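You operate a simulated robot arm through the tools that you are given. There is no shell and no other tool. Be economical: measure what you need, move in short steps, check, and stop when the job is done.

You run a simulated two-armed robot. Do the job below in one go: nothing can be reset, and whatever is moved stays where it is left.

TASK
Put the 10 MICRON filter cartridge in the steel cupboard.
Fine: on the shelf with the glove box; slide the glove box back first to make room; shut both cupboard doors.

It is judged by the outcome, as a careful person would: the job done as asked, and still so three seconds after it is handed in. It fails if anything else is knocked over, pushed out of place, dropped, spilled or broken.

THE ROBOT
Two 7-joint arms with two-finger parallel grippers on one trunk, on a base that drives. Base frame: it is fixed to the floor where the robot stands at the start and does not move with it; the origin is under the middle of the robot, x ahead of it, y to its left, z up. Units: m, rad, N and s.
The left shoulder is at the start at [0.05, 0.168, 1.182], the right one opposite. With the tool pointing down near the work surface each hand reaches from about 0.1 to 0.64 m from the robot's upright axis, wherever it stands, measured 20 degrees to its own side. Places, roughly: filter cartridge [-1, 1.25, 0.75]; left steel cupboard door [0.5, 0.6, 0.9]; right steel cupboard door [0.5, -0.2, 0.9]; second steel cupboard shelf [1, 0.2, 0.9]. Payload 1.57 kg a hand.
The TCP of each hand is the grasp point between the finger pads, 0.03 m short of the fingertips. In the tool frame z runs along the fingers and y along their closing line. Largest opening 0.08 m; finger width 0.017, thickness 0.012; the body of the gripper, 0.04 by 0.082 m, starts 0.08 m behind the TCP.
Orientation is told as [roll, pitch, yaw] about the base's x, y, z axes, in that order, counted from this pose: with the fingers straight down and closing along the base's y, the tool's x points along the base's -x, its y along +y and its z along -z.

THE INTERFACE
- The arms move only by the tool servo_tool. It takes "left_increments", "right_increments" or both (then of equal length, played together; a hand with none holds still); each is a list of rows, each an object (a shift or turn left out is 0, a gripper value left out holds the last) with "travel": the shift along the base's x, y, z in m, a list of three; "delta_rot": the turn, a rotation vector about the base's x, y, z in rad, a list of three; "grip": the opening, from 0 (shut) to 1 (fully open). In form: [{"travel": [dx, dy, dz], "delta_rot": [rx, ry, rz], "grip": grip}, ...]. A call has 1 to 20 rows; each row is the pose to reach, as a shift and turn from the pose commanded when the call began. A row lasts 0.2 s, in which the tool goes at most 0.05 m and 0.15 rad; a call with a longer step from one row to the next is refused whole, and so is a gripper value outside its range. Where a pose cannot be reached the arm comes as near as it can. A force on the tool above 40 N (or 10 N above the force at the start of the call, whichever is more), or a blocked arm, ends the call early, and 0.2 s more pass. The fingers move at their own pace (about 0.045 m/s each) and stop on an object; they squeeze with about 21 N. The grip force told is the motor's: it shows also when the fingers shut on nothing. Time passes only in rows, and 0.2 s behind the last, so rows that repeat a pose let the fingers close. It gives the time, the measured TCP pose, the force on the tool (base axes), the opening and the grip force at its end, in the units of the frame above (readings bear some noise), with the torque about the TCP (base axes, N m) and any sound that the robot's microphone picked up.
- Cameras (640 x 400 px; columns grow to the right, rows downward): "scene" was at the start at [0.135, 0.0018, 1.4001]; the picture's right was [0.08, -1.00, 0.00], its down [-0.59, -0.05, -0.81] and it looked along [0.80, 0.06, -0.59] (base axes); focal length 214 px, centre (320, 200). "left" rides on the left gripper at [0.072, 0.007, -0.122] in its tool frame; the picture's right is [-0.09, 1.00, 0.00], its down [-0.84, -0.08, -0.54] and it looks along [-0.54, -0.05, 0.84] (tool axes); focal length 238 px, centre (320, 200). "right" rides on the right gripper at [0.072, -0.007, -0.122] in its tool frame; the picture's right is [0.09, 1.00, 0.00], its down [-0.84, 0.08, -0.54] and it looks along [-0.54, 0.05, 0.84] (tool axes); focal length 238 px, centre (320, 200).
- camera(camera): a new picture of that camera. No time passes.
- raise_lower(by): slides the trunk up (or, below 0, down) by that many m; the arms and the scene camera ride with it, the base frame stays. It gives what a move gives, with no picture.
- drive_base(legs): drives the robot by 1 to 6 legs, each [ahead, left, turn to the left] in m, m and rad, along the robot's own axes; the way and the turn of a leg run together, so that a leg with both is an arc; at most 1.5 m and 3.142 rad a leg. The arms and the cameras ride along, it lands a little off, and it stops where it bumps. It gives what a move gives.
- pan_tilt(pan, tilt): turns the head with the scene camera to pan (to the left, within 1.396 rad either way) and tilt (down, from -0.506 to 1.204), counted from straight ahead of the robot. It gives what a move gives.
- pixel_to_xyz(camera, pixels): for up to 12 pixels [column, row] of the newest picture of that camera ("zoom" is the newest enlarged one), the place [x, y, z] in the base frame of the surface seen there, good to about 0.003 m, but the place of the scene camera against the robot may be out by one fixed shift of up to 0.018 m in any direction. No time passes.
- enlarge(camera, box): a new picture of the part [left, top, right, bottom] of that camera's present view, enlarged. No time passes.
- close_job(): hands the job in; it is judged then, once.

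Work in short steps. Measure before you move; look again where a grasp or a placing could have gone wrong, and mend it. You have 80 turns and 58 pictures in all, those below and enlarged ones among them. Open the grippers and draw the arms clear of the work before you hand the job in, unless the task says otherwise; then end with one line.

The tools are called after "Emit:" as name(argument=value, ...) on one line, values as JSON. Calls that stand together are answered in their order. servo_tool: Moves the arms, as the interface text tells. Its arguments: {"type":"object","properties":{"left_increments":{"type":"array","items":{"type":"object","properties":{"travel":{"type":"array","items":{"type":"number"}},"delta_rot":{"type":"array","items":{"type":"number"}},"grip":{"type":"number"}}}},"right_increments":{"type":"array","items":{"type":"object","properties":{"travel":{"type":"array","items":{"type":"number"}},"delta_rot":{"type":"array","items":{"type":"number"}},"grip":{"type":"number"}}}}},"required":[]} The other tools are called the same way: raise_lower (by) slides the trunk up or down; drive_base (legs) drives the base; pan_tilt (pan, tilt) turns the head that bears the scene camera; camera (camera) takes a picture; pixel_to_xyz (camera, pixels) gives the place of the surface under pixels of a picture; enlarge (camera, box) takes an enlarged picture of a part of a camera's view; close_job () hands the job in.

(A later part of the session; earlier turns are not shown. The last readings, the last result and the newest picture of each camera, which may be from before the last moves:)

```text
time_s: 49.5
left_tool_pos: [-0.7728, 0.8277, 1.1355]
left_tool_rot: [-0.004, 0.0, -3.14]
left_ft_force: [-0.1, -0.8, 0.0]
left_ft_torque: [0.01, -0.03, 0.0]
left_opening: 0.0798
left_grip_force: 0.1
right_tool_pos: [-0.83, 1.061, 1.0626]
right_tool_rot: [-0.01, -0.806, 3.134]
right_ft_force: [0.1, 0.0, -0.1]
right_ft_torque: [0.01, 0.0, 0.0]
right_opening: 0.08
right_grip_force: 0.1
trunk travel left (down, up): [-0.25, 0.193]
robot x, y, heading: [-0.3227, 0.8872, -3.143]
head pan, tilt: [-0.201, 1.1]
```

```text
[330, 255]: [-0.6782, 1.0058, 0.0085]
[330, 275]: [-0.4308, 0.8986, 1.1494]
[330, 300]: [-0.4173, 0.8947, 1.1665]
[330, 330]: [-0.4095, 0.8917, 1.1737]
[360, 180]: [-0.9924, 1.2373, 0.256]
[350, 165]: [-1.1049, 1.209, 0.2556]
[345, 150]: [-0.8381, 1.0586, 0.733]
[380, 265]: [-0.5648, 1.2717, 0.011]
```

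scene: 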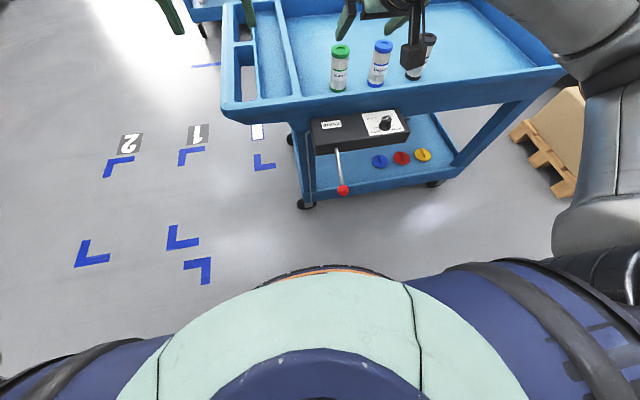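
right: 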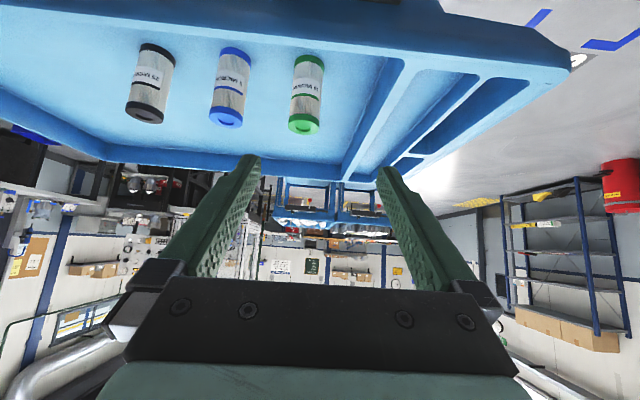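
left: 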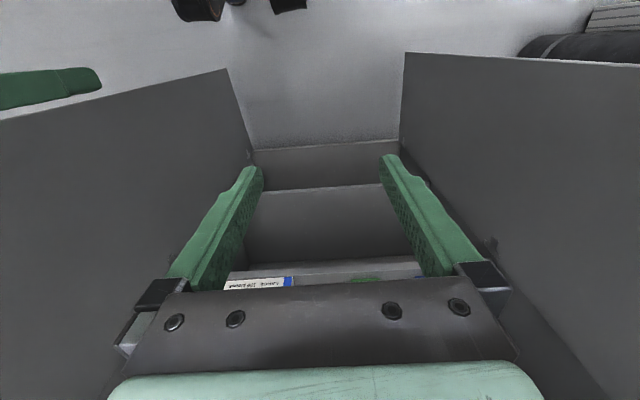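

The floor is visible down to x −0.565, so the base front is within 0.25 m; driving 0.07 m stays clear of the lever (−0.716). I then reduce the pitch to ~0.65 and bring the hand above/before the cartridge.

Emit:
drive_base(legs=[[0.07, 0, 0]])

Emit:
servo_tool(right_increments=[{"travel": [-0.02, 0.01, 0], "delta_rot": [0, -0.08, 0]}, {"travel": [-0.05, 0.02, 0], "delta_rot": [0, -0.15, 0]}, {"travel": [-0.07, 0.03, 0], "delta_rot": [0, -0.15, 0]}, {"travel": [-0.07, 0.032, 0], "delta_rot": [0, -0.15, 0]}])

Emit:
camera(camera="right")

Emit:
pixel_to_xyz(camera="right", pixels=[[320, 120], [320, 110], [320, 100], [320, 80], [310, 120], [330, 120], [320, 135], [320, 40]])

```text
time_s: 50.5
left_tool_pos: [-0.8432, 0.8278, 1.135]
left_tool_rot: [-0.001, -0.001, -3.136]
left_ft_force: [0.5, 0.0, -0.8]
left_ft_torque: [0.0, 0.0, -0.05]
left_opening: 0.08
left_grip_force: 0.0
right_tool_pos: [-0.9027, 1.0614, 1.0626]
right_tool_rot: [-0.009, -0.807, 3.135]
right_ft_force: [-0.5, -0.3, -0.6]
right_ft_torque: [-0.03, -0.02, -0.02]
right_opening: 0.0801
right_grip_force: 0.2
trunk travel left (down, up): [-0.25, 0.193]
robot x, y, heading: [-0.3947, 0.8817, -3.139]
head pan, tilt: [-0.201, 1.1]
```

```text
time_s: 51.5
left_tool_pos: [-0.8437, 0.8278, 1.135]
left_tool_rot: [-0.001, 0.001, -3.138]
left_ft_force: [-0.6, -0.3, -0.7]
left_ft_torque: [-0.02, -0.01, 0.03]
left_opening: 0.08
left_grip_force: 0.1
right_tool_pos: [-0.9732, 1.0933, 1.0623]
right_tool_rot: [-0.014, -0.656, 3.137]
right_ft_force: [0.7, 0.0, -0.2]
right_ft_torque: [0.01, -0.02, 0.0]
right_opening: 0.0801
right_grip_force: 0.1
trunk travel left (down, up): [-0.25, 0.193]
robot x, y, heading: [-0.3946, 0.8835, -3.144]
head pan, tilt: [-0.201, 1.1]
```

```text
32 pictures are left
```

right: 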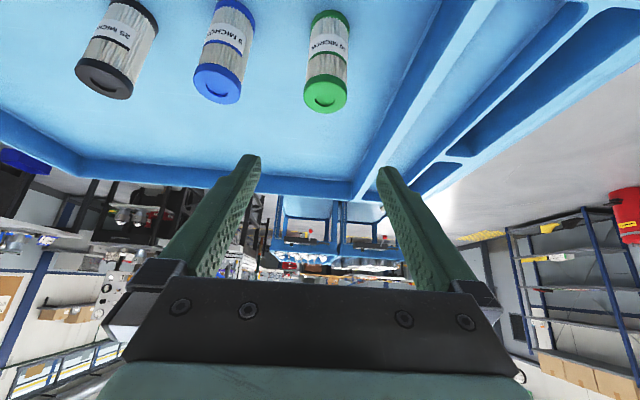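

```text
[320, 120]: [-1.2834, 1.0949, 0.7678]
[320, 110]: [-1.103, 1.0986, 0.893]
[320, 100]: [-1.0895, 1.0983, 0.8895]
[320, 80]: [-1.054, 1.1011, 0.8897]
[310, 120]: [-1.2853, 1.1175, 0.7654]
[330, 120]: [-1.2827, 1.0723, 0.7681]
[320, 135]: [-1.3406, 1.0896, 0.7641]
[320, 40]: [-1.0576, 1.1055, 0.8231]
```

Cap top centre works out at ≈(−1.08,1.09,0.892), Ø≈0.06. I move over it and descend vertically with open fingers straddling it, to TCP z 0.86.

Emit:
servo_tool(right_increments=[{"travel": [-0.04, -0.002, -0.01]}, {"travel": [-0.08, -0.003, -0.03]}, {"travel": [-0.107, -0.003, -0.06]}, {"travel": [-0.107, -0.003, -0.09]}, {"travel": [-0.107, -0.003, -0.12]}, {"travel": [-0.107, -0.003, -0.15]}, {"travel": [-0.107, -0.003, -0.18]}, {"travel": [-0.107, -0.003, -0.203]}, {"travel": [-0.107, -0.003, -0.203]}])

Emit:
camera(camera="right")

```text
time_s: 53.5
left_tool_pos: [-0.844, 0.8271, 1.1342]
left_tool_rot: [-0.002, 0.0, -3.138]
left_ft_force: [0.0, -0.4, 0.3]
left_ft_torque: [-0.01, 0.03, -0.03]
left_opening: 0.08
left_grip_force: 0.1
right_tool_pos: [-1.0781, 1.0918, 0.8592]
right_tool_rot: [-0.011, -0.658, 3.135]
right_ft_force: [0.3, 0.2, 0.3]
right_ft_torque: [-0.02, -0.01, 0.0]
right_opening: 0.08
right_grip_force: 0.0
trunk travel left (down, up): [-0.25, 0.193]
robot x, y, heading: [-0.3941, 0.8814, -3.145]
head pan, tilt: [-0.201, 1.1]
```

```text
31 pictures are left
```

right: 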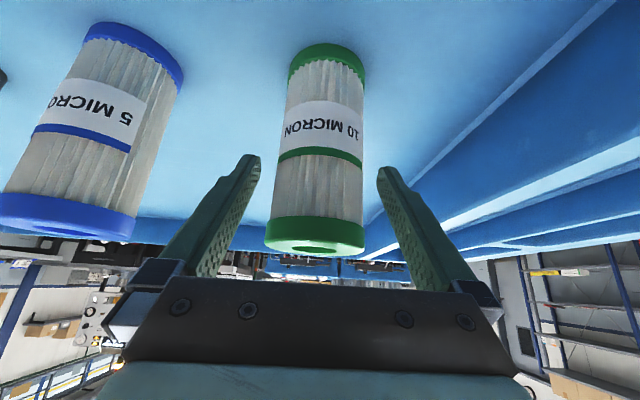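

The green cartridge sits centred between the fingers. I close.

Emit:
servo_tool(right_increments=[{"grip": 0.7}, {"grip": 0.5}, {"grip": 0.3}, {"grip": 0.2}, {"grip": 0.2}])

Emit:
camera(camera="right")

```text
time_s: 54.7
left_tool_pos: [-0.844, 0.8279, 1.1354]
left_tool_rot: [0.0, 0.001, -3.139]
left_ft_force: [-0.5, 0.0, -0.4]
left_ft_torque: [0.01, -0.01, -0.05]
left_opening: 0.0797
left_grip_force: 0.0
right_tool_pos: [-1.0782, 1.0899, 0.8584]
right_tool_rot: [-0.013, -0.656, 3.136]
right_ft_force: [-0.5, 0.6, -0.4]
right_ft_torque: [-0.03, 0.03, 0.02]
right_opening: 0.055
right_grip_force: 21.2
trunk travel left (down, up): [-0.25, 0.193]
robot x, y, heading: [-0.3955, 0.8808, -3.138]
head pan, tilt: [-0.201, 1.1]
```

```text
30 pictures are left
```

right: 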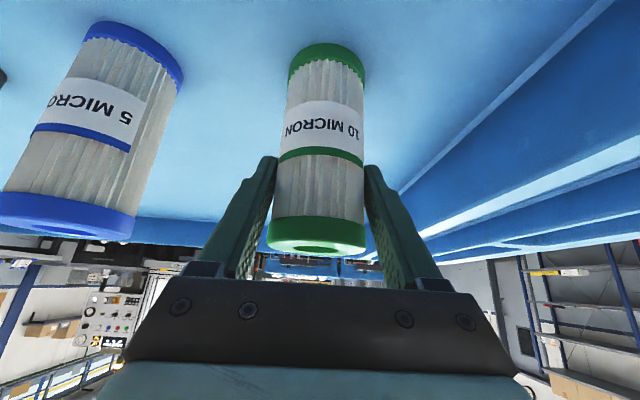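

The fingers hold at 0.055 m with 21 N. I lift straight up.

Emit:
servo_tool(right_increments=[{"travel": [0, 0, 0.03]}, {"travel": [0, 0, 0.06]}, {"travel": [0, 0, 0.09]}, {"travel": [0, 0, 0.12]}, {"travel": [0, 0, 0.15]}, {"travel": [0.0, 0, 0.18]}, {"travel": [0.03, 0, 0.2]}, {"travel": [0.06, 0, 0.21]}])

Emit:
camera(camera="right")

```text
time_s: 56.5
left_tool_pos: [-0.8433, 0.8279, 1.1341]
left_tool_rot: [-0.001, -0.001, -3.139]
left_ft_force: [-0.6, 0.5, -0.1]
left_ft_torque: [0.02, 0.01, 0.02]
left_opening: 0.08
left_grip_force: 0.0
right_tool_pos: [-1.0184, 1.0907, 1.069]
right_tool_rot: [-0.014, -0.656, 3.137]
right_ft_force: [0.2, -0.8, -1.6]
right_ft_torque: [0.02, 0.01, 0.0]
right_opening: 0.0551
right_grip_force: 20.8
trunk travel left (down, up): [-0.25, 0.193]
robot x, y, heading: [-0.3909, 0.8848, -3.14]
head pan, tilt: [-0.201, 1.1]
```

```text
29 pictures are left
```

right: 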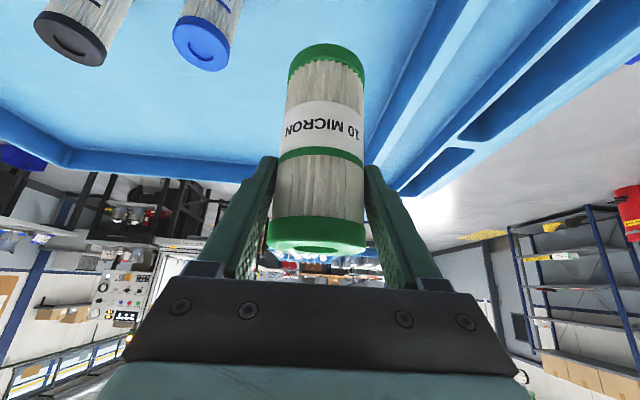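

The cartridge is held upright. I raise the trunk back, tuck the hand a bit, back away, go sideways to the cupboard's centre line, and turn round.

Emit:
raise_lower(by=0.1)

Emit:
servo_tool(right_increments=[{"travel": [0.04, 0, 0]}, {"travel": [0.08, 0, 0]}, {"travel": [0.12, 0, 0]}, {"travel": [0.16, 0, 0]}, {"travel": [0.18, 0, 0]}])

Emit:
drive_base(legs=[[-0.06, 0, 0], [0, 0.7, 0], [0, 0, -1.57], [0, 0, -1.57]])

Emit:
pan_tilt(pan=0.0, tilt=0.6)

Emit:
camera(camera="scene")

```text
time_s: 57.8
left_tool_pos: [-0.8441, 0.8285, 1.2343]
left_tool_rot: [-0.001, 0.001, -3.138]
left_ft_force: [0.6, 0.8, -0.7]
left_ft_torque: [0.02, -0.01, 0.02]
left_opening: 0.08
left_grip_force: 0.0
right_tool_pos: [-1.0193, 1.0908, 1.1688]
right_tool_rot: [-0.013, -0.656, 3.136]
right_ft_force: [-0.4, -0.8, -1.7]
right_ft_torque: [0.02, -0.02, 0.0]
right_opening: 0.055
right_grip_force: 21.3
trunk travel left (down, up): [-0.35, 0.093]
robot x, y, heading: [-0.394, 0.8826, -3.139]
head pan, tilt: [-0.201, 1.1]
```

```text
time_s: 59.0
left_tool_pos: [-0.8432, 0.8283, 1.2348]
left_tool_rot: [-0.001, -0.001, -3.137]
left_ft_force: [-0.2, -0.5, -0.1]
left_ft_torque: [-0.04, -0.01, 0.02]
left_opening: 0.0801
left_grip_force: 0.1
right_tool_pos: [-0.8396, 1.0925, 1.1682]
right_tool_rot: [-0.012, -0.657, 3.134]
right_ft_force: [-0.4, -0.2, -1.5]
right_ft_torque: [0.0, -0.02, -0.04]
right_opening: 0.0548
right_grip_force: 20.9
trunk travel left (down, up): [-0.35, 0.093]
robot x, y, heading: [-0.395, 0.8814, -3.138]
head pan, tilt: [-0.201, 1.1]
```

```text
time_s: 73.8
left_tool_pos: [0.1159, 0.2455, 1.2344]
left_tool_rot: [-0.001, 0.001, 0.004]
left_ft_force: [-0.1, 1.0, -0.1]
left_ft_torque: [0.03, 0.02, 0.0]
left_opening: 0.0799
left_grip_force: 0.1
right_tool_pos: [0.1114, -0.0185, 1.169]
right_tool_rot: [-0.013, -0.655, -0.007]
right_ft_force: [0.8, 0.5, -2.1]
right_ft_torque: [0.0, 0.02, -0.01]
right_opening: 0.0548
right_grip_force: 20.5
trunk travel left (down, up): [-0.35, 0.093]
robot x, y, heading: [-0.3344, 0.1908, 0.001]
head pan, tilt: [-0.201, 1.1]
```

```text
time_s: 74.7
left_tool_pos: [0.1174, 0.2464, 1.2352]
left_tool_rot: [-0.002, 0.0, 0.002]
left_ft_force: [-0.3, -0.1, 0.4]
left_ft_torque: [0.0, 0.01, 0.02]
left_opening: 0.08
left_grip_force: 0.1
right_tool_pos: [0.1115, -0.019, 1.1689]
right_tool_rot: [-0.013, -0.656, -0.008]
right_ft_force: [0.2, -0.3, -2.6]
right_ft_torque: [0.07, 0.0, 0.01]
right_opening: 0.0551
right_grip_force: 21.4
trunk travel left (down, up): [-0.35, 0.093]
robot x, y, heading: [-0.3336, 0.1941, 0.004]
head pan, tilt: [0.0, 0.6]
```

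```text
28 pictures are left
```

scene: 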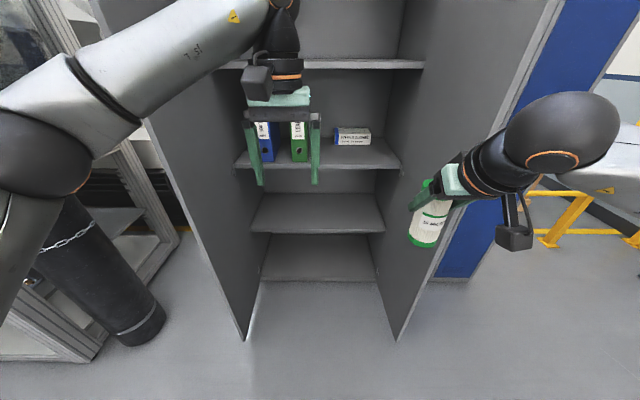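

All upright. I stretch the right arm to 0.75 m ahead at y≈0, z≈1.09 so the elbow comes inside the doors.

Emit:
servo_tool(right_increments=[{"travel": [0.04, 0.0, -0.01]}, {"travel": [0.08, 0.005, -0.02]}, {"travel": [0.12, 0.01, -0.03]}, {"travel": [0.16, 0.015, -0.04]}, {"travel": [0.2, 0.02, -0.05]}, {"travel": [0.24, 0.02, -0.06]}, {"travel": [0.28, 0.02, -0.07]}, {"travel": [0.305, 0.02, -0.08]}])

Emit:
pan_tilt(pan=-0.3, tilt=0.7)

Emit:
camera(camera="scene")

Emit:
pixel_to_xyz(camera="scene", pixels=[[400, 200], [410, 180], [420, 200], [380, 180], [440, 230], [420, 220]])

```text
time_s: 76.5
left_tool_pos: [0.1166, 0.2473, 1.2347]
left_tool_rot: [-0.003, 0.001, 0.005]
left_ft_force: [0.1, -0.2, -0.3]
left_ft_torque: [-0.02, 0.06, -0.02]
left_opening: 0.0801
left_grip_force: 0.1
right_tool_pos: [0.4161, 0.0014, 1.0877]
right_tool_rot: [-0.014, -0.658, -0.002]
right_ft_force: [-0.2, 1.0, -1.2]
right_ft_torque: [-0.03, 0.03, 0.0]
right_opening: 0.0549
right_grip_force: 20.6
trunk travel left (down, up): [-0.35, 0.093]
robot x, y, heading: [-0.3304, 0.1909, -0.001]
head pan, tilt: [0.0, 0.6]
```

```text
time_s: 77.3
left_tool_pos: [0.1167, 0.2462, 1.2338]
left_tool_rot: [-0.002, -0.001, 0.004]
left_ft_force: [-0.3, -1.0, -0.8]
left_ft_torque: [0.03, 0.0, 0.0]
left_opening: 0.0798
left_grip_force: 0.0
right_tool_pos: [0.4149, 0.0006, 1.0883]
right_tool_rot: [-0.012, -0.657, -0.006]
right_ft_force: [-1.2, -0.1, -2.3]
right_ft_torque: [0.03, 0.03, 0.01]
right_opening: 0.0547
right_grip_force: 20.9
trunk travel left (down, up): [-0.35, 0.093]
robot x, y, heading: [-0.3343, 0.188, -0.001]
head pan, tilt: [-0.3, 0.7]
```

```text
27 pictures are left
```

scene: 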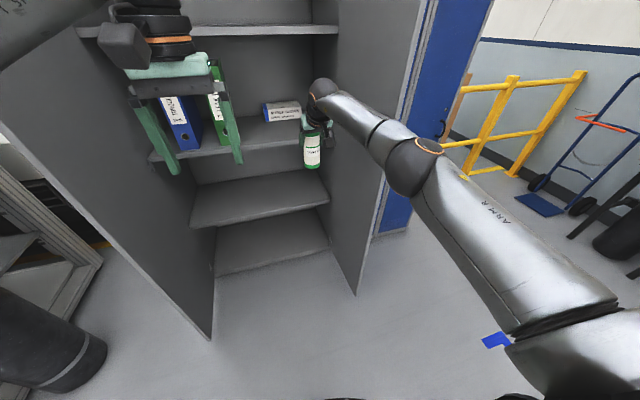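

```text
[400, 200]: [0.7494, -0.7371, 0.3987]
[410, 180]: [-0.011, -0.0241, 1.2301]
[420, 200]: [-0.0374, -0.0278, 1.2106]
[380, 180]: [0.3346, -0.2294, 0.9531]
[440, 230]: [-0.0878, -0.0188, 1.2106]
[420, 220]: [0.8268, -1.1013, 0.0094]
```

The elbow is well inside the right door. I drive in 0.505 m, which should put the TCP near x 0.92.

Emit:
drive_base(legs=[[0.25, 0, 0], [0.25, 0, 0]])

Emit:
camera(camera="right")

Emit:
camera(camera="scene")

```text
time_s: 80.5
left_tool_pos: [0.6086, 0.2424, 1.2353]
left_tool_rot: [-0.001, 0.0, 0.0]
left_ft_force: [-0.6, -0.2, -0.7]
left_ft_torque: [-0.03, 0.01, 0.01]
left_opening: 0.0801
left_grip_force: 0.1
right_tool_pos: [0.9052, -0.0033, 1.0865]
right_tool_rot: [-0.012, -0.659, -0.012]
right_ft_force: [0.2, 0.4, -1.7]
right_ft_torque: [0.01, 0.01, 0.02]
right_opening: 0.0548
right_grip_force: 21.0
trunk travel left (down, up): [-0.35, 0.093]
robot x, y, heading: [0.1566, 0.1885, -0.004]
head pan, tilt: [-0.3, 0.7]
```

```text
26 pictures are left
```

right: 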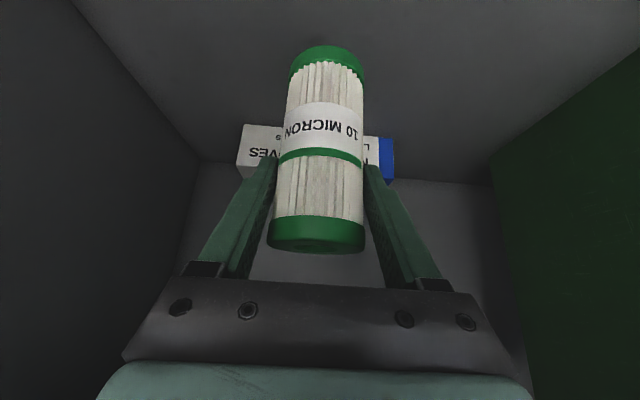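

```text
25 pictures are left
```

scene: 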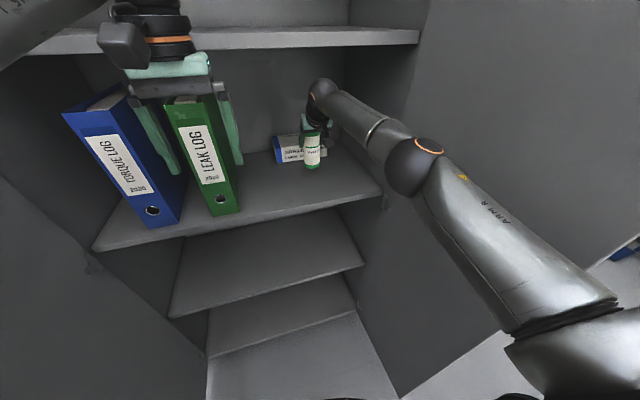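

Position is good at (0.905, −0.003). I lower to just above the shelf, then in small steps until contact.

Emit:
servo_tool(right_increments=[{"travel": [0, 0, -0.02]}, {"travel": [0, 0, -0.04]}, {"travel": [0, 0, -0.048]}, {"travel": [0, 0, -0.052]}, {"travel": [0, 0, -0.055]}, {"travel": [0, 0, -0.055]}])

Emit:
camera(camera="right")

Emit:
pixel_to_xyz(camera="right", pixels=[[325, 65], [325, 55], [325, 48], [325, 40], [325, 25], [380, 60], [260, 60]])

```text
time_s: 81.9
left_tool_pos: [0.6082, 0.2443, 1.2349]
left_tool_rot: [-0.001, -0.001, 0.001]
left_ft_force: [-0.2, 0.6, 0.4]
left_ft_torque: [-0.02, 0.03, 0.02]
left_opening: 0.0801
left_grip_force: 0.1
right_tool_pos: [0.9052, -0.0034, 1.0321]
right_tool_rot: [-0.012, -0.658, -0.012]
right_ft_force: [0.3, 1.0, -1.3]
right_ft_torque: [0.0, 0.04, -0.03]
right_opening: 0.0547
right_grip_force: 20.8
trunk travel left (down, up): [-0.35, 0.093]
robot x, y, heading: [0.1542, 0.1892, -0.007]
head pan, tilt: [-0.3, 0.7]
```

```text
24 pictures are left
```

right: 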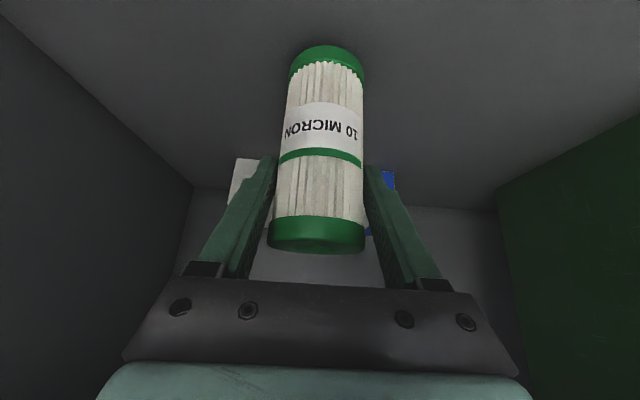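

```text
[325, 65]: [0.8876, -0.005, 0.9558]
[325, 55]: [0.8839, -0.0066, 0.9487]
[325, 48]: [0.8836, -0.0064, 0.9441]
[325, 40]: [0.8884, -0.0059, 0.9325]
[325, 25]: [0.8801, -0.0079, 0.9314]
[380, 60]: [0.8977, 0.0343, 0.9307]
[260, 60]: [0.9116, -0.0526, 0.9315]
```

The base of the cartridge reads ≈0.940 and the shelf ≈0.932. I lower 7 mm more in tiny steps and check the force.

Emit:
servo_tool(right_increments=[{"travel": [0, 0, -0.002]}, {"travel": [0, 0, -0.004]}, {"travel": [0, 0, -0.006]}, {"travel": [0, 0, -0.007]}, {"travel": [0, 0, -0.007]}])

```text
time_s: 83.1
left_tool_pos: [0.6085, 0.2436, 1.2346]
left_tool_rot: [-0.003, -0.002, 0.0]
left_ft_force: [-0.1, 0.1, -0.6]
left_ft_torque: [-0.01, -0.01, -0.02]
left_opening: 0.0801
left_grip_force: 0.1
right_tool_pos: [0.9061, -0.0043, 1.0246]
right_tool_rot: [-0.011, -0.656, -0.01]
right_ft_force: [-0.1, -0.7, -1.7]
right_ft_torque: [-0.02, -0.03, -0.02]
right_opening: 0.0552
right_grip_force: 21.5
trunk travel left (down, up): [-0.35, 0.093]
robot x, y, heading: [0.1589, 0.1948, -0.004]
head pan, tilt: [-0.3, 0.7]
```

No contact yet (force z still −1.7 N). I go on by 1 mm steps.

Emit:
servo_tool(right_increments=[{"travel": [0, 0, -0.001]}, {"travel": [0, 0, -0.002]}, {"travel": [0, 0, -0.003]}, {"travel": [0, 0, -0.003]}])

Emit:
enlarge(camera="right", box=[240, 0, 420, 112])

```text
time_s: 84.1
left_tool_pos: [0.6081, 0.2433, 1.2346]
left_tool_rot: [-0.002, -0.001, -0.001]
left_ft_force: [-0.4, 0.3, 0.0]
left_ft_torque: [-0.03, -0.01, 0.01]
left_opening: 0.0801
left_grip_force: 0.0
right_tool_pos: [0.9058, -0.0045, 1.0232]
right_tool_rot: [-0.012, -0.66, -0.012]
right_ft_force: [0.8, -1.3, 2.9]
right_ft_torque: [0.04, -0.19, -0.07]
right_opening: 0.0549
right_grip_force: 20.9
trunk travel left (down, up): [-0.35, 0.093]
robot x, y, heading: [0.158, 0.1922, -0.003]
head pan, tilt: [-0.3, 0.7]
```

```text
3.56 times, centred on (330, 56) of right
```

zoom: 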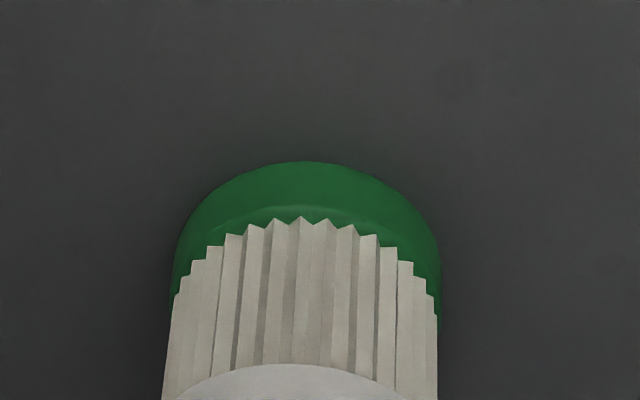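

Contact felt (+2.9 N). I open the fingers slowly and then draw the hand back along its own axis.

Emit:
servo_tool(right_increments=[{"grip": 0.75}, {"grip": 0.85}, {"grip": 1.0}, {"grip": 1.0}, {"grip": 1.0}])

Emit:
servo_tool(right_increments=[{"travel": [-0.01, 0, 0.012]}, {"travel": [-0.025, 0, 0.03]}, {"travel": [-0.04, 0, 0.05]}, {"travel": [-0.06, 0, 0.075]}, {"travel": [-0.08, 0, 0.1]}])

Emit:
camera(camera="right")

```text
time_s: 85.3
left_tool_pos: [0.6078, 0.2439, 1.2346]
left_tool_rot: [0.0, -0.002, 0.001]
left_ft_force: [0.6, 0.7, -0.5]
left_ft_torque: [0.01, 0.04, 0.01]
left_opening: 0.0804
left_grip_force: 0.0
right_tool_pos: [0.9065, -0.0032, 1.0231]
right_tool_rot: [-0.013, -0.658, -0.011]
right_ft_force: [0.2, 0.8, -1.8]
right_ft_torque: [0.0, -0.03, -0.03]
right_opening: 0.0801
right_grip_force: 0.0
trunk travel left (down, up): [-0.35, 0.093]
robot x, y, heading: [0.1618, 0.1919, -0.006]
head pan, tilt: [-0.3, 0.7]
```

```text
time_s: 86.5
left_tool_pos: [0.6085, 0.2426, 1.2349]
left_tool_rot: [0.0, -0.003, -0.001]
left_ft_force: [-0.3, 0.5, 0.2]
left_ft_torque: [-0.01, 0.0, 0.0]
left_opening: 0.0802
left_grip_force: 0.2
right_tool_pos: [0.8249, -0.0027, 1.1245]
right_tool_rot: [-0.012, -0.658, -0.01]
right_ft_force: [0.3, -0.2, 0.4]
right_ft_torque: [-0.03, 0.0, 0.04]
right_opening: 0.0802
right_grip_force: 0.1
trunk travel left (down, up): [-0.35, 0.093]
robot x, y, heading: [0.1585, 0.1933, -0.002]
head pan, tilt: [-0.3, 0.7]
```

```text
22 pictures are left
```

right: 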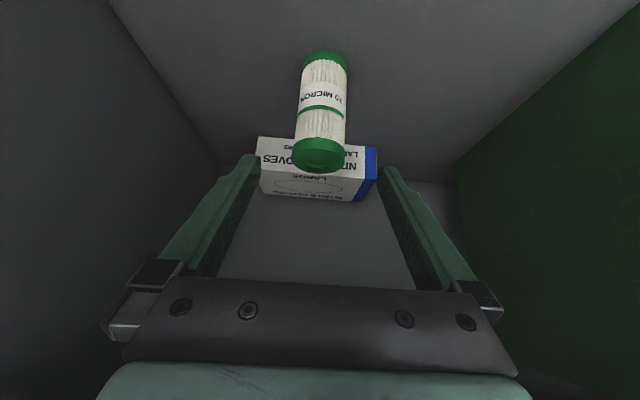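

The cartridge stands upright before the glove box. I back the robot out straight and view the scene and the doors.

Emit:
drive_base(legs=[[-0.52, 0, 0]])

Emit:
pan_tilt(pan=0, tilt=0.45)

Emit:
servo_tool(right_increments=[{"travel": [-0.04, 0, 0], "delta_rot": [0, 0.13, 0]}, {"travel": [-0.08, 0, 0], "delta_rot": [0, 0.26, 0]}, {"travel": [-0.12, 0, 0], "delta_rot": [0, 0.39, 0]}, {"travel": [-0.16, 0, 0], "delta_rot": [0, 0.52, 0]}, {"travel": [-0.2, 0, 0], "delta_rot": [0, 0.65, 0]}, {"travel": [-0.24, -0.03, 0], "delta_rot": [0, 0.655, 0]}, {"travel": [-0.27, -0.06, 0], "delta_rot": [0, 0.655, 0]}, {"travel": [-0.3, -0.1, 0], "delta_rot": [0, 0.655, 0], "grip": 0}])

Emit:
camera(camera="scene")

```text
time_s: 89.5
left_tool_pos: [0.0934, 0.2447, 1.2347]
left_tool_rot: [-0.003, -0.001, -0.002]
left_ft_force: [0.5, -0.2, 0.3]
left_ft_torque: [0.01, 0.02, -0.01]
left_opening: 0.0799
left_grip_force: 0.1
right_tool_pos: [0.3103, -0.0004, 1.1243]
right_tool_rot: [-0.011, -0.657, -0.013]
right_ft_force: [0.1, 0.8, 0.5]
right_ft_torque: [0.04, 0.04, 0.0]
right_opening: 0.0798
right_grip_force: 0.0
trunk travel left (down, up): [-0.35, 0.093]
robot x, y, heading: [-0.355, 0.194, -0.005]
head pan, tilt: [-0.3, 0.7]
```

```text
time_s: 90.3
left_tool_pos: [0.095, 0.2451, 1.2348]
left_tool_rot: [-0.001, -0.001, 0.001]
left_ft_force: [0.2, 0.3, 0.6]
left_ft_torque: [-0.02, 0.02, 0.01]
left_opening: 0.08
left_grip_force: 0.0
right_tool_pos: [0.3116, -0.0011, 1.1235]
right_tool_rot: [-0.012, -0.659, -0.01]
right_ft_force: [-0.2, 0.0, 0.7]
right_ft_torque: [-0.02, 0.04, -0.01]
right_opening: 0.0802
right_grip_force: 0.0
trunk travel left (down, up): [-0.35, 0.093]
robot x, y, heading: [-0.355, 0.1906, -0.001]
head pan, tilt: [0.0, 0.45]
```

```text
time_s: 92.1
left_tool_pos: [0.0938, 0.2437, 1.2362]
left_tool_rot: [-0.002, -0.001, -0.001]
left_ft_force: [0.8, 0.1, 1.2]
left_ft_torque: [0.0, -0.01, 0.0]
left_opening: 0.0799
left_grip_force: 0.1
right_tool_pos: [0.0102, -0.1036, 1.126]
right_tool_rot: [-0.018, -0.002, -0.009]
right_ft_force: [-0.8, 0.2, 1.1]
right_ft_torque: [-0.02, -0.01, 0.0]
right_opening: 0.0459
right_grip_force: 0.0
trunk travel left (down, up): [-0.35, 0.093]
robot x, y, heading: [-0.3548, 0.1934, -0.006]
head pan, tilt: [0.0, 0.45]
```

```text
21 pictures are left
```

scene: 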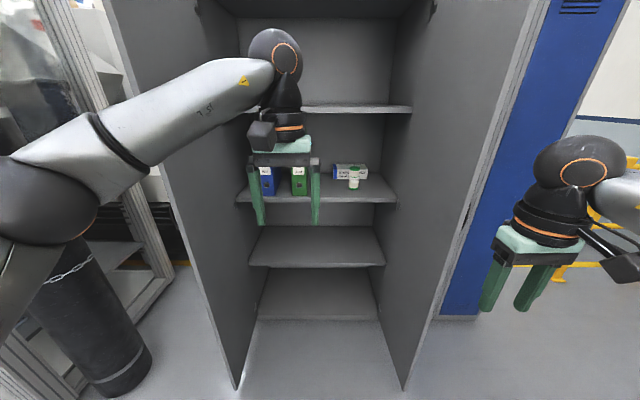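

Everything on the shelf stands well. I shift right to work the right door from outside and look at its outer side.

Emit:
drive_base(legs=[[0, -0.35, 0]])

Emit:
pan_tilt(pan=-0.25, tilt=0.45)

Emit:
camera(camera="scene")

Emit:
pixel_to_xyz(camera="scene", pixels=[[260, 250], [250, 300], [280, 200], [330, 200], [330, 270], [400, 200], [300, 150], [350, 330], [450, 250], [500, 350]])

```text
time_s: 95.7
left_tool_pos: [0.0939, -0.1006, 1.2354]
left_tool_rot: [0.0, -0.001, 0.0]
left_ft_force: [0.6, 0.7, 0.3]
left_ft_torque: [0.02, 0.0, -0.01]
left_opening: 0.0802
left_grip_force: 0.1
right_tool_pos: [0.0112, -0.4482, 1.1254]
right_tool_rot: [-0.02, -0.001, -0.008]
right_ft_force: [-0.2, 0.0, -0.2]
right_ft_torque: [0.01, 0.02, -0.01]
right_opening: 0.0
right_grip_force: 20.9
trunk travel left (down, up): [-0.35, 0.093]
robot x, y, heading: [-0.3605, -0.154, 0.001]
head pan, tilt: [0.0, 0.45]
```

```text
time_s: 96.5
left_tool_pos: [0.0929, -0.1007, 1.2343]
left_tool_rot: [-0.003, 0.001, 0.0]
left_ft_force: [-0.1, 0.7, -0.7]
left_ft_torque: [-0.01, 0.0, 0.0]
left_opening: 0.0801
left_grip_force: 0.0
right_tool_pos: [0.0121, -0.4477, 1.126]
right_tool_rot: [-0.019, -0.002, -0.007]
right_ft_force: [0.6, 0.2, 1.2]
right_ft_torque: [0.03, 0.0, 0.03]
right_opening: 0.0
right_grip_force: 20.9
trunk travel left (down, up): [-0.35, 0.093]
robot x, y, heading: [-0.3553, -0.1542, -0.005]
head pan, tilt: [-0.25, 0.45]
```

```text
20 pictures are left
```

scene: 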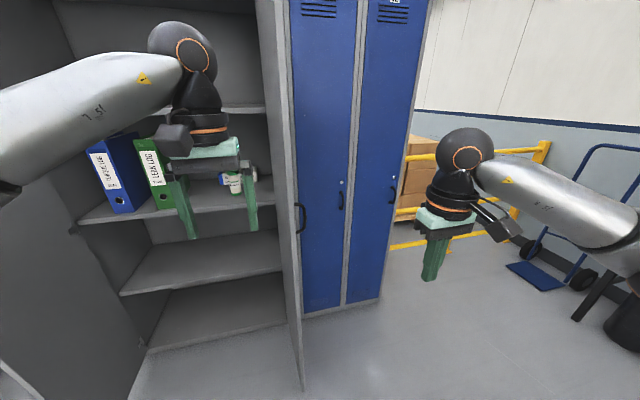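

```text
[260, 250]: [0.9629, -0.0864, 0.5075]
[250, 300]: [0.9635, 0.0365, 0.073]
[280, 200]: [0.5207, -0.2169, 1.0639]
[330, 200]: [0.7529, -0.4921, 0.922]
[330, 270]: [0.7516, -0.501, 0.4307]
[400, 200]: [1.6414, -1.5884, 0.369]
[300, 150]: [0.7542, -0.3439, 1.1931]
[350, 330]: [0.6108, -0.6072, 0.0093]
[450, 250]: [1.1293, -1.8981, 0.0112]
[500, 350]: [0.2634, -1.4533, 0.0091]
```

The right door's handle is on its outer face near the free edge (300,218). I measure it, pull the left hand back, and drive up with the closed right hand outside the door.

Emit:
pixel_to_xyz(camera="scene", pixels=[[302, 206], [302, 232], [297, 218], [291, 180], [293, 260], [283, 150], [295, 300]])

Emit:
servo_tool(left_increments=[{"travel": [-0.04, 0.02, 0]}, {"travel": [-0.08, 0.05, 0]}, {"travel": [-0.12, 0.08, 0]}, {"travel": [-0.14, 0.11, 0]}])

Emit:
drive_base(legs=[[0.25, 0, 0]])

Emit:
camera(camera="scene")

```text
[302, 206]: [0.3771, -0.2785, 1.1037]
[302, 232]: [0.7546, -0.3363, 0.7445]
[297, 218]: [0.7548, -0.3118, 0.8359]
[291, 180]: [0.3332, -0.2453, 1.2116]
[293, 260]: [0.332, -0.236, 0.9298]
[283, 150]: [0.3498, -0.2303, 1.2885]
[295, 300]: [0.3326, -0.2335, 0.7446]
```

```text
time_s: 97.5
left_tool_pos: [-0.0479, 0.0092, 1.2335]
left_tool_rot: [-0.001, -0.002, 0.0]
left_ft_force: [-0.4, 0.7, 0.9]
left_ft_torque: [0.0, -0.01, 0.01]
left_opening: 0.08
left_grip_force: 0.1
right_tool_pos: [0.0104, -0.4475, 1.1253]
right_tool_rot: [-0.019, -0.001, -0.008]
right_ft_force: [0.5, -0.5, -0.4]
right_ft_torque: [0.02, -0.02, -0.01]
right_opening: 0.0
right_grip_force: 21.0
trunk travel left (down, up): [-0.35, 0.093]
robot x, y, heading: [-0.3566, -0.1519, -0.005]
head pan, tilt: [-0.25, 0.45]
```

```text
time_s: 99.3
left_tool_pos: [0.2008, 0.0113, 1.2339]
left_tool_rot: [-0.003, 0.001, 0.008]
left_ft_force: [-0.5, 0.3, -0.8]
left_ft_torque: [0.03, 0.01, 0.01]
left_opening: 0.0799
left_grip_force: 0.0
right_tool_pos: [0.2619, -0.4465, 1.1262]
right_tool_rot: [-0.02, -0.002, 0.0]
right_ft_force: [0.5, -0.7, -0.4]
right_ft_torque: [0.01, 0.05, 0.0]
right_opening: 0.0
right_grip_force: 21.7
trunk travel left (down, up): [-0.35, 0.093]
robot x, y, heading: [-0.1103, -0.148, 0.006]
head pan, tilt: [-0.25, 0.45]
```

```text
19 pictures are left
```

scene: 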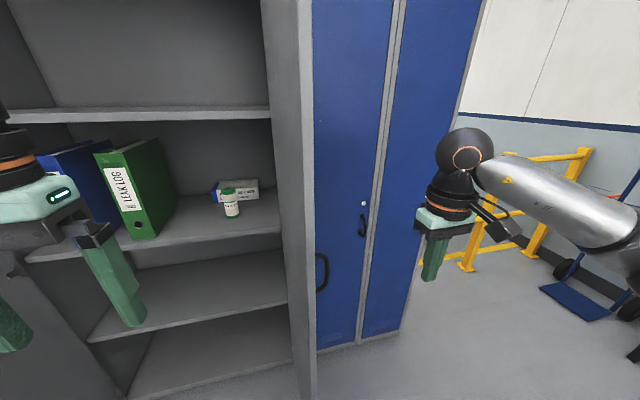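

Handle spans z ≈1.0–1.10 near x 0.377, so I use x ≥0.45 with fingertips at z≈1.14. I move the closed right hand outside the door and sweep it toward +y along the door's arc.

Emit:
servo_tool(right_increments=[{"travel": [0.038, 0.016, 0.014]}, {"travel": [0.078, 0.036, 0.034]}, {"travel": [0.118, 0.056, 0.044]}, {"travel": [0.158, 0.076, 0.044]}, {"travel": [0.188, 0.101, 0.044]}, {"travel": [0.188, 0.136, 0.044]}, {"travel": [0.188, 0.171, 0.044]}, {"travel": [0.188, 0.206, 0.044]}, {"travel": [0.19, 0.246, 0.044]}, {"travel": [0.194, 0.281, 0.044]}, {"travel": [0.202, 0.316, 0.044]}, {"travel": [0.213, 0.351, 0.044]}, {"travel": [0.228, 0.386, 0.044]}, {"travel": [0.243, 0.416, 0.044]}])

Emit:
camera(camera="scene")

```text
time_s: 102.3
left_tool_pos: [0.2, 0.0104, 1.2335]
left_tool_rot: [-0.001, -0.002, 0.008]
left_ft_force: [0.5, -0.3, -0.6]
left_ft_torque: [0.05, 0.0, -0.01]
left_opening: 0.0801
left_grip_force: 0.0
right_tool_pos: [0.4258, -0.1184, 1.1475]
right_tool_rot: [-0.021, -0.003, 0.001]
right_ft_force: [0.3, -0.3, 1.4]
right_ft_torque: [0.05, -0.03, 0.01]
right_opening: 0.0
right_grip_force: 20.8
right hand out of reach, approached as far as the arm can: row 10, 11, 12, 13, 14
trunk travel left (down, up): [-0.35, 0.093]
robot x, y, heading: [-0.1113, -0.1554, 0.005]
head pan, tilt: [-0.25, 0.45]
```

```text
18 pictures are left
```

scene: 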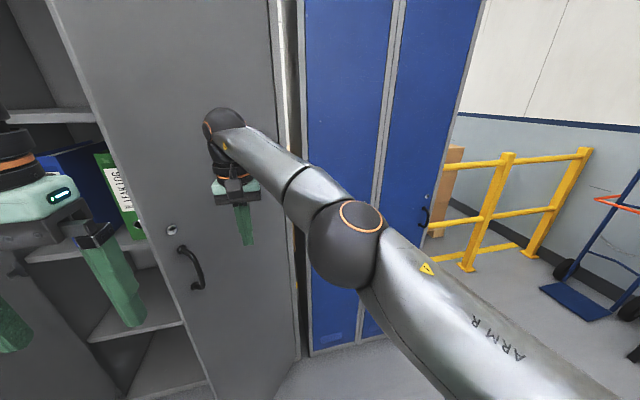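

The right door is swinging in. The arm is at its reach, so I continue the arc by driving the base diagonally (ahead and left).

Emit:
drive_base(legs=[[0.1, 0.15, 0]])

Emit:
camera(camera="scene")

```text
time_s: 104.3
left_tool_pos: [0.2984, 0.1632, 1.2349]
left_tool_rot: [-0.001, -0.002, 0.009]
left_ft_force: [0.0, 0.2, 0.0]
left_ft_torque: [0.02, 0.02, 0.01]
left_opening: 0.0799
left_grip_force: 0.0
right_tool_pos: [0.5225, 0.0348, 1.1466]
right_tool_rot: [-0.019, -0.002, 0.0]
right_ft_force: [0.9, -0.3, -0.3]
right_ft_torque: [-0.01, 0.0, -0.01]
right_opening: 0.0001
right_grip_force: 21.5
trunk travel left (down, up): [-0.35, 0.093]
robot x, y, heading: [-0.0091, -0.0007, 0.007]
head pan, tilt: [-0.25, 0.45]
```

```text
17 pictures are left
```

scene: 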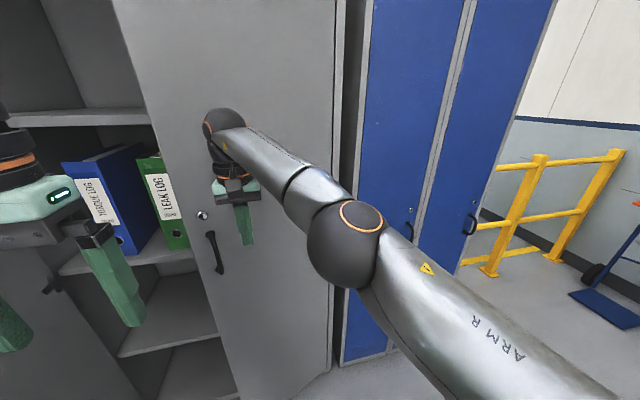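

About 45° closed. I continue 0.16 ahead, 0.03 left.

Emit:
drive_base(legs=[[0.16, 0.03, 0]])

Emit:
camera(camera="scene")

Emit:
pixel_to_xyz(camera="scene", pixels=[[200, 150], [200, 250], [320, 120], [165, 150], [320, 350], [400, 150]])

```text
time_s: 105.7
left_tool_pos: [0.4561, 0.194, 1.234]
left_tool_rot: [-0.002, -0.001, 0.01]
left_ft_force: [0.3, 0.0, 0.6]
left_ft_torque: [0.05, 0.03, 0.02]
left_opening: 0.08
left_grip_force: 0.1
right_tool_pos: [0.681, 0.0659, 1.1468]
right_tool_rot: [-0.019, -0.001, 0.001]
right_ft_force: [0.8, -0.4, -0.7]
right_ft_torque: [0.02, 0.03, 0.0]
right_opening: 0.0
right_grip_force: 20.6
trunk travel left (down, up): [-0.35, 0.093]
robot x, y, heading: [0.1494, 0.03, 0.011]
head pan, tilt: [-0.25, 0.45]
```

```text
16 pictures are left
```

scene: 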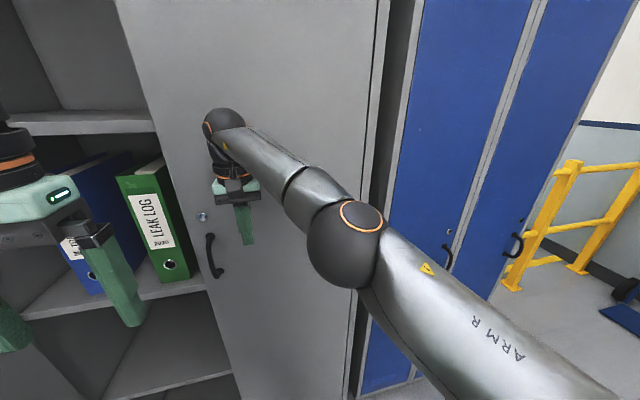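

```text
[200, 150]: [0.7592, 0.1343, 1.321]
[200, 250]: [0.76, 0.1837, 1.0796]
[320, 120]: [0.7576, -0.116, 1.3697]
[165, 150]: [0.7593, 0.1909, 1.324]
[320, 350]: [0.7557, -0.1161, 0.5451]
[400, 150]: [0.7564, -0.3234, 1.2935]
```

The right door now reads flush (x≈0.758 over its whole width) – shut. I back out, tuck the right hand, and move left for the mirrored job on the left door.

Emit:
drive_base(legs=[[-0.42, 0, -0.01]])

Emit:
servo_tool(right_increments=[{"travel": [-0.04, -0.01, 0.01]}, {"travel": [-0.08, -0.02, 0.02]}, {"travel": [-0.12, -0.03, 0.02]}, {"travel": [-0.16, -0.04, 0.02]}, {"travel": [-0.2, -0.05, 0.02]}, {"travel": [-0.22, -0.08, 0.02]}], left_increments=[{"travel": [0.01, 0.03, -0.01], "grip": 0}, {"travel": [0.02, 0.06, -0.02], "grip": 0}, {"travel": [0.03, 0.09, -0.03], "grip": 0}, {"travel": [0.04, 0.12, -0.04], "grip": 0}, {"travel": [0.05, 0.14, -0.05], "grip": 0}, {"travel": [0.065, 0.14, -0.06], "grip": 0}])

Emit:
pan_tilt(pan=0.4, tilt=0.5)

Emit:
camera(camera="scene")

```text
time_s: 108.3
left_tool_pos: [0.0317, 0.1901, 1.2331]
left_tool_rot: [-0.002, -0.003, -0.005]
left_ft_force: [0.0, -0.1, 0.0]
left_ft_torque: [0.01, -0.03, 0.02]
left_opening: 0.0801
left_grip_force: 0.0
right_tool_pos: [0.2551, 0.0579, 1.1478]
right_tool_rot: [-0.018, -0.004, -0.012]
right_ft_force: [0.2, -0.1, -0.3]
right_ft_torque: [0.0, -0.01, 0.0]
right_opening: 0.0
right_grip_force: 21.3
trunk travel left (down, up): [-0.35, 0.093]
robot x, y, heading: [-0.2776, 0.0277, -0.009]
head pan, tilt: [-0.25, 0.45]
```

```text
time_s: 109.7
left_tool_pos: [0.098, 0.3306, 1.1728]
left_tool_rot: [-0.002, -0.002, -0.005]
left_ft_force: [-0.4, 0.1, 0.8]
left_ft_torque: [-0.05, -0.01, 0.0]
left_opening: 0.0003
left_grip_force: 21.0
right_tool_pos: [0.0349, -0.0232, 1.1679]
right_tool_rot: [-0.018, -0.002, -0.013]
right_ft_force: [0.3, -0.7, 0.0]
right_ft_torque: [0.02, 0.0, 0.0]
right_opening: 0.0
right_grip_force: 21.2
trunk travel left (down, up): [-0.35, 0.093]
robot x, y, heading: [-0.279, 0.027, -0.011]
head pan, tilt: [-0.25, 0.45]
```

```text
time_s: 110.7
left_tool_pos: [0.0963, 0.3306, 1.1745]
left_tool_rot: [-0.002, -0.001, -0.007]
left_ft_force: [0.7, -0.2, 0.0]
left_ft_torque: [0.03, 0.01, -0.02]
left_opening: 0.0003
left_grip_force: 21.1
right_tool_pos: [0.0351, -0.0213, 1.168]
right_tool_rot: [-0.02, -0.002, -0.013]
right_ft_force: [-0.1, -0.5, -0.3]
right_ft_torque: [0.0, 0.01, 0.03]
right_opening: 0.0
right_grip_force: 21.4
trunk travel left (down, up): [-0.35, 0.093]
robot x, y, heading: [-0.2759, 0.0286, -0.009]
head pan, tilt: [0.4, 0.499]
```

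```text
15 pictures are left
```

scene: 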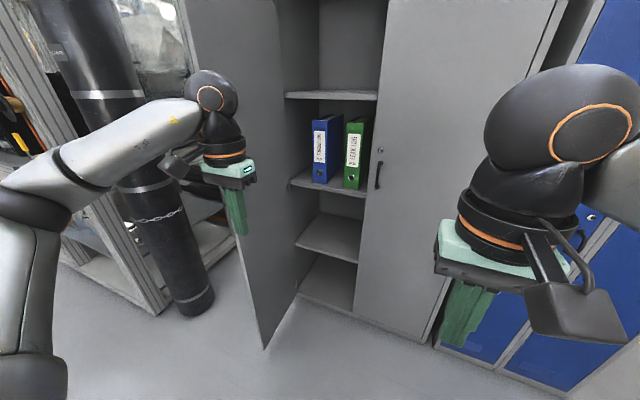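

The right door is shut. I measure the black gas cylinder, the machine frame, and the left door edge for clearance.

Emit:
pixel_to_xyz(camera="scene", pixels=[[190, 300], [180, 240], [200, 280], [130, 130], [90, 60], [155, 300], [160, 270], [262, 330], [215, 60], [240, 300], [265, 240]])

```text
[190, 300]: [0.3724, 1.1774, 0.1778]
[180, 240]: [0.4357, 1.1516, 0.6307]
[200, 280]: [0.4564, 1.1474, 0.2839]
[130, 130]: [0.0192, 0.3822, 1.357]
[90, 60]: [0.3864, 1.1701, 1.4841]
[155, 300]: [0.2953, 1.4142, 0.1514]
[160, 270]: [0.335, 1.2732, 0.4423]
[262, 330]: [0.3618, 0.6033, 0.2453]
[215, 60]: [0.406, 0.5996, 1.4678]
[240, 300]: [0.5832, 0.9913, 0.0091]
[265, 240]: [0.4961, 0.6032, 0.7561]
```

Cylinder at y ≥1.13 leaves room for the hand at y≈0.8. I drive left then ahead so the closed left hand ends outside the left door.

Emit:
drive_base(legs=[[0, 0.5, 0.01], [0.165, 0, 0]])

Emit:
camera(camera="scene")

```text
time_s: 116.7
left_tool_pos: [0.2604, 0.8423, 1.1743]
left_tool_rot: [-0.002, -0.001, 0.007]
left_ft_force: [-0.9, 0.2, -0.3]
left_ft_torque: [0.0, -0.01, -0.03]
left_opening: 0.0003
left_grip_force: 20.8
right_tool_pos: [0.2008, 0.4887, 1.1684]
right_tool_rot: [-0.019, -0.001, -0.001]
right_ft_force: [0.8, 0.6, 0.3]
right_ft_torque: [-0.02, 0.03, 0.0]
right_opening: 0.0001
right_grip_force: 21.5
trunk travel left (down, up): [-0.35, 0.093]
robot x, y, heading: [-0.1142, 0.5363, 0.011]
head pan, tilt: [0.4, 0.499]
```

```text
14 pictures are left
```

scene: 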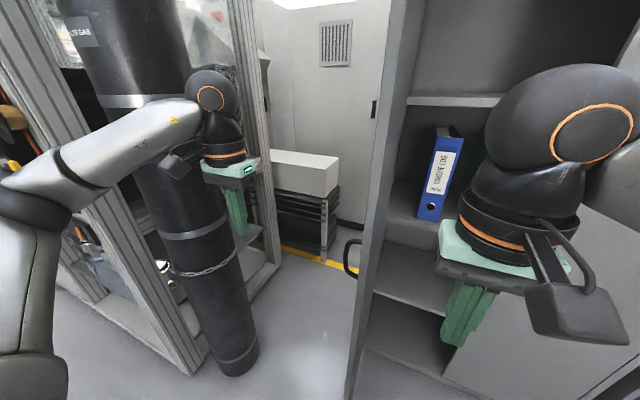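

The left hand is outside the door, between it and the cylinder. I sweep it forward and toward −y along the door's arc, shifting the right hand out of the way too.

Emit:
servo_tool(left_increments=[{"travel": [0.038, -0.016, 0]}, {"travel": [0.078, -0.036, 0]}, {"travel": [0.118, -0.06, 0]}, {"travel": [0.158, -0.085, 0]}, {"travel": [0.185, -0.115, 0]}, {"travel": [0.188, -0.15, 0]}, {"travel": [0.188, -0.185, 0]}, {"travel": [0.188, -0.22, 0]}, {"travel": [0.19, -0.255, 0]}, {"travel": [0.194, -0.29, 0]}, {"travel": [0.198, -0.325, 0]}, {"travel": [0.202, -0.345, 0]}], right_increments=[{"travel": [0, -0.025, 0]}, {"travel": [0, -0.05, 0]}, {"travel": [0, -0.075, 0]}, {"travel": [0, -0.1, 0]}, {"travel": [0, -0.1, 0]}, {"travel": [0, -0.1, 0]}, {"travel": [0, -0.1, 0]}, {"travel": [0, -0.1, 0]}, {"travel": [0, -0.1, 0]}, {"travel": [0, -0.1, 0]}, {"travel": [0, -0.1, 0]}, {"travel": [0, -0.1, 0]}])

Emit:
camera(camera="scene")

```text
time_s: 119.3
left_tool_pos: [0.4269, 0.5263, 1.1647]
left_tool_rot: [-0.002, -0.003, 0.008]
left_ft_force: [0.0, -0.3, -0.2]
left_ft_torque: [-0.03, -0.03, 0.0]
left_opening: 0.0
left_grip_force: 21.3
left hand out of reach, approached as far as the arm can: row 10, 11, 12
right_tool_pos: [0.201, 0.3895, 1.1673]
right_tool_rot: [-0.019, -0.003, 0.0]
right_ft_force: [-0.4, 0.3, 0.5]
right_ft_torque: [0.0, 0.0, 0.01]
right_opening: 0.0
right_grip_force: 20.9
trunk travel left (down, up): [-0.35, 0.093]
robot x, y, heading: [-0.117, 0.5363, 0.008]
head pan, tilt: [0.4, 0.499]
```

```text
13 pictures are left
```

scene: 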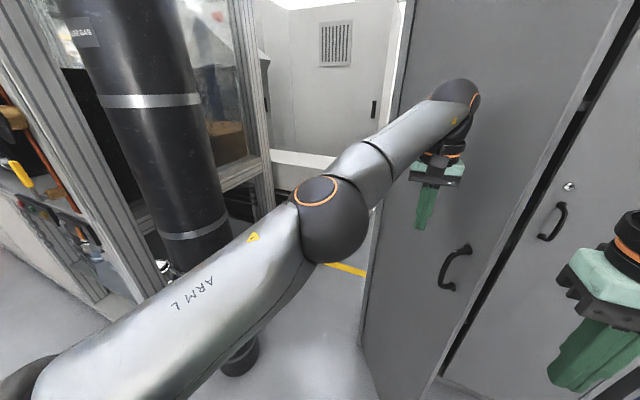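

The left door is turning in well. I continue by driving diagonally ahead-right.

Emit:
drive_base(legs=[[0.1, -0.15, 0]])

Emit:
camera(camera="scene")

```text
time_s: 121.3
left_tool_pos: [0.5284, 0.376, 1.165]
left_tool_rot: [0.0, -0.002, 0.006]
left_ft_force: [0.3, -0.1, 0.9]
left_ft_torque: [-0.02, 0.0, 0.01]
left_opening: 0.0002
left_grip_force: 20.3
right_tool_pos: [0.3015, 0.2388, 1.167]
right_tool_rot: [-0.018, -0.004, 0.0]
right_ft_force: [0.5, -1.1, 0.1]
right_ft_torque: [0.02, 0.04, 0.02]
right_opening: 0.0
right_grip_force: 21.1
trunk travel left (down, up): [-0.35, 0.093]
robot x, y, heading: [-0.013, 0.386, 0.004]
head pan, tilt: [0.4, 0.499]
```

```text
12 pictures are left
```

scene: 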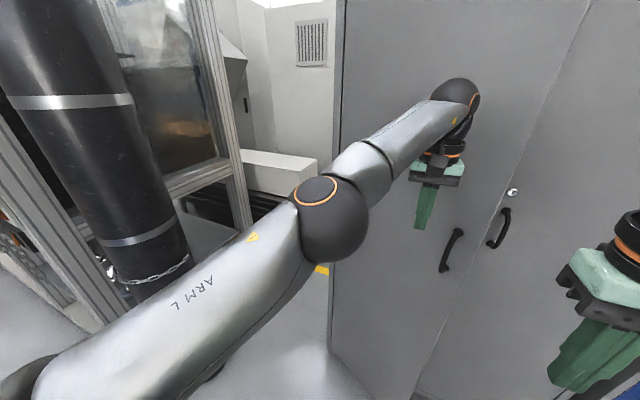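

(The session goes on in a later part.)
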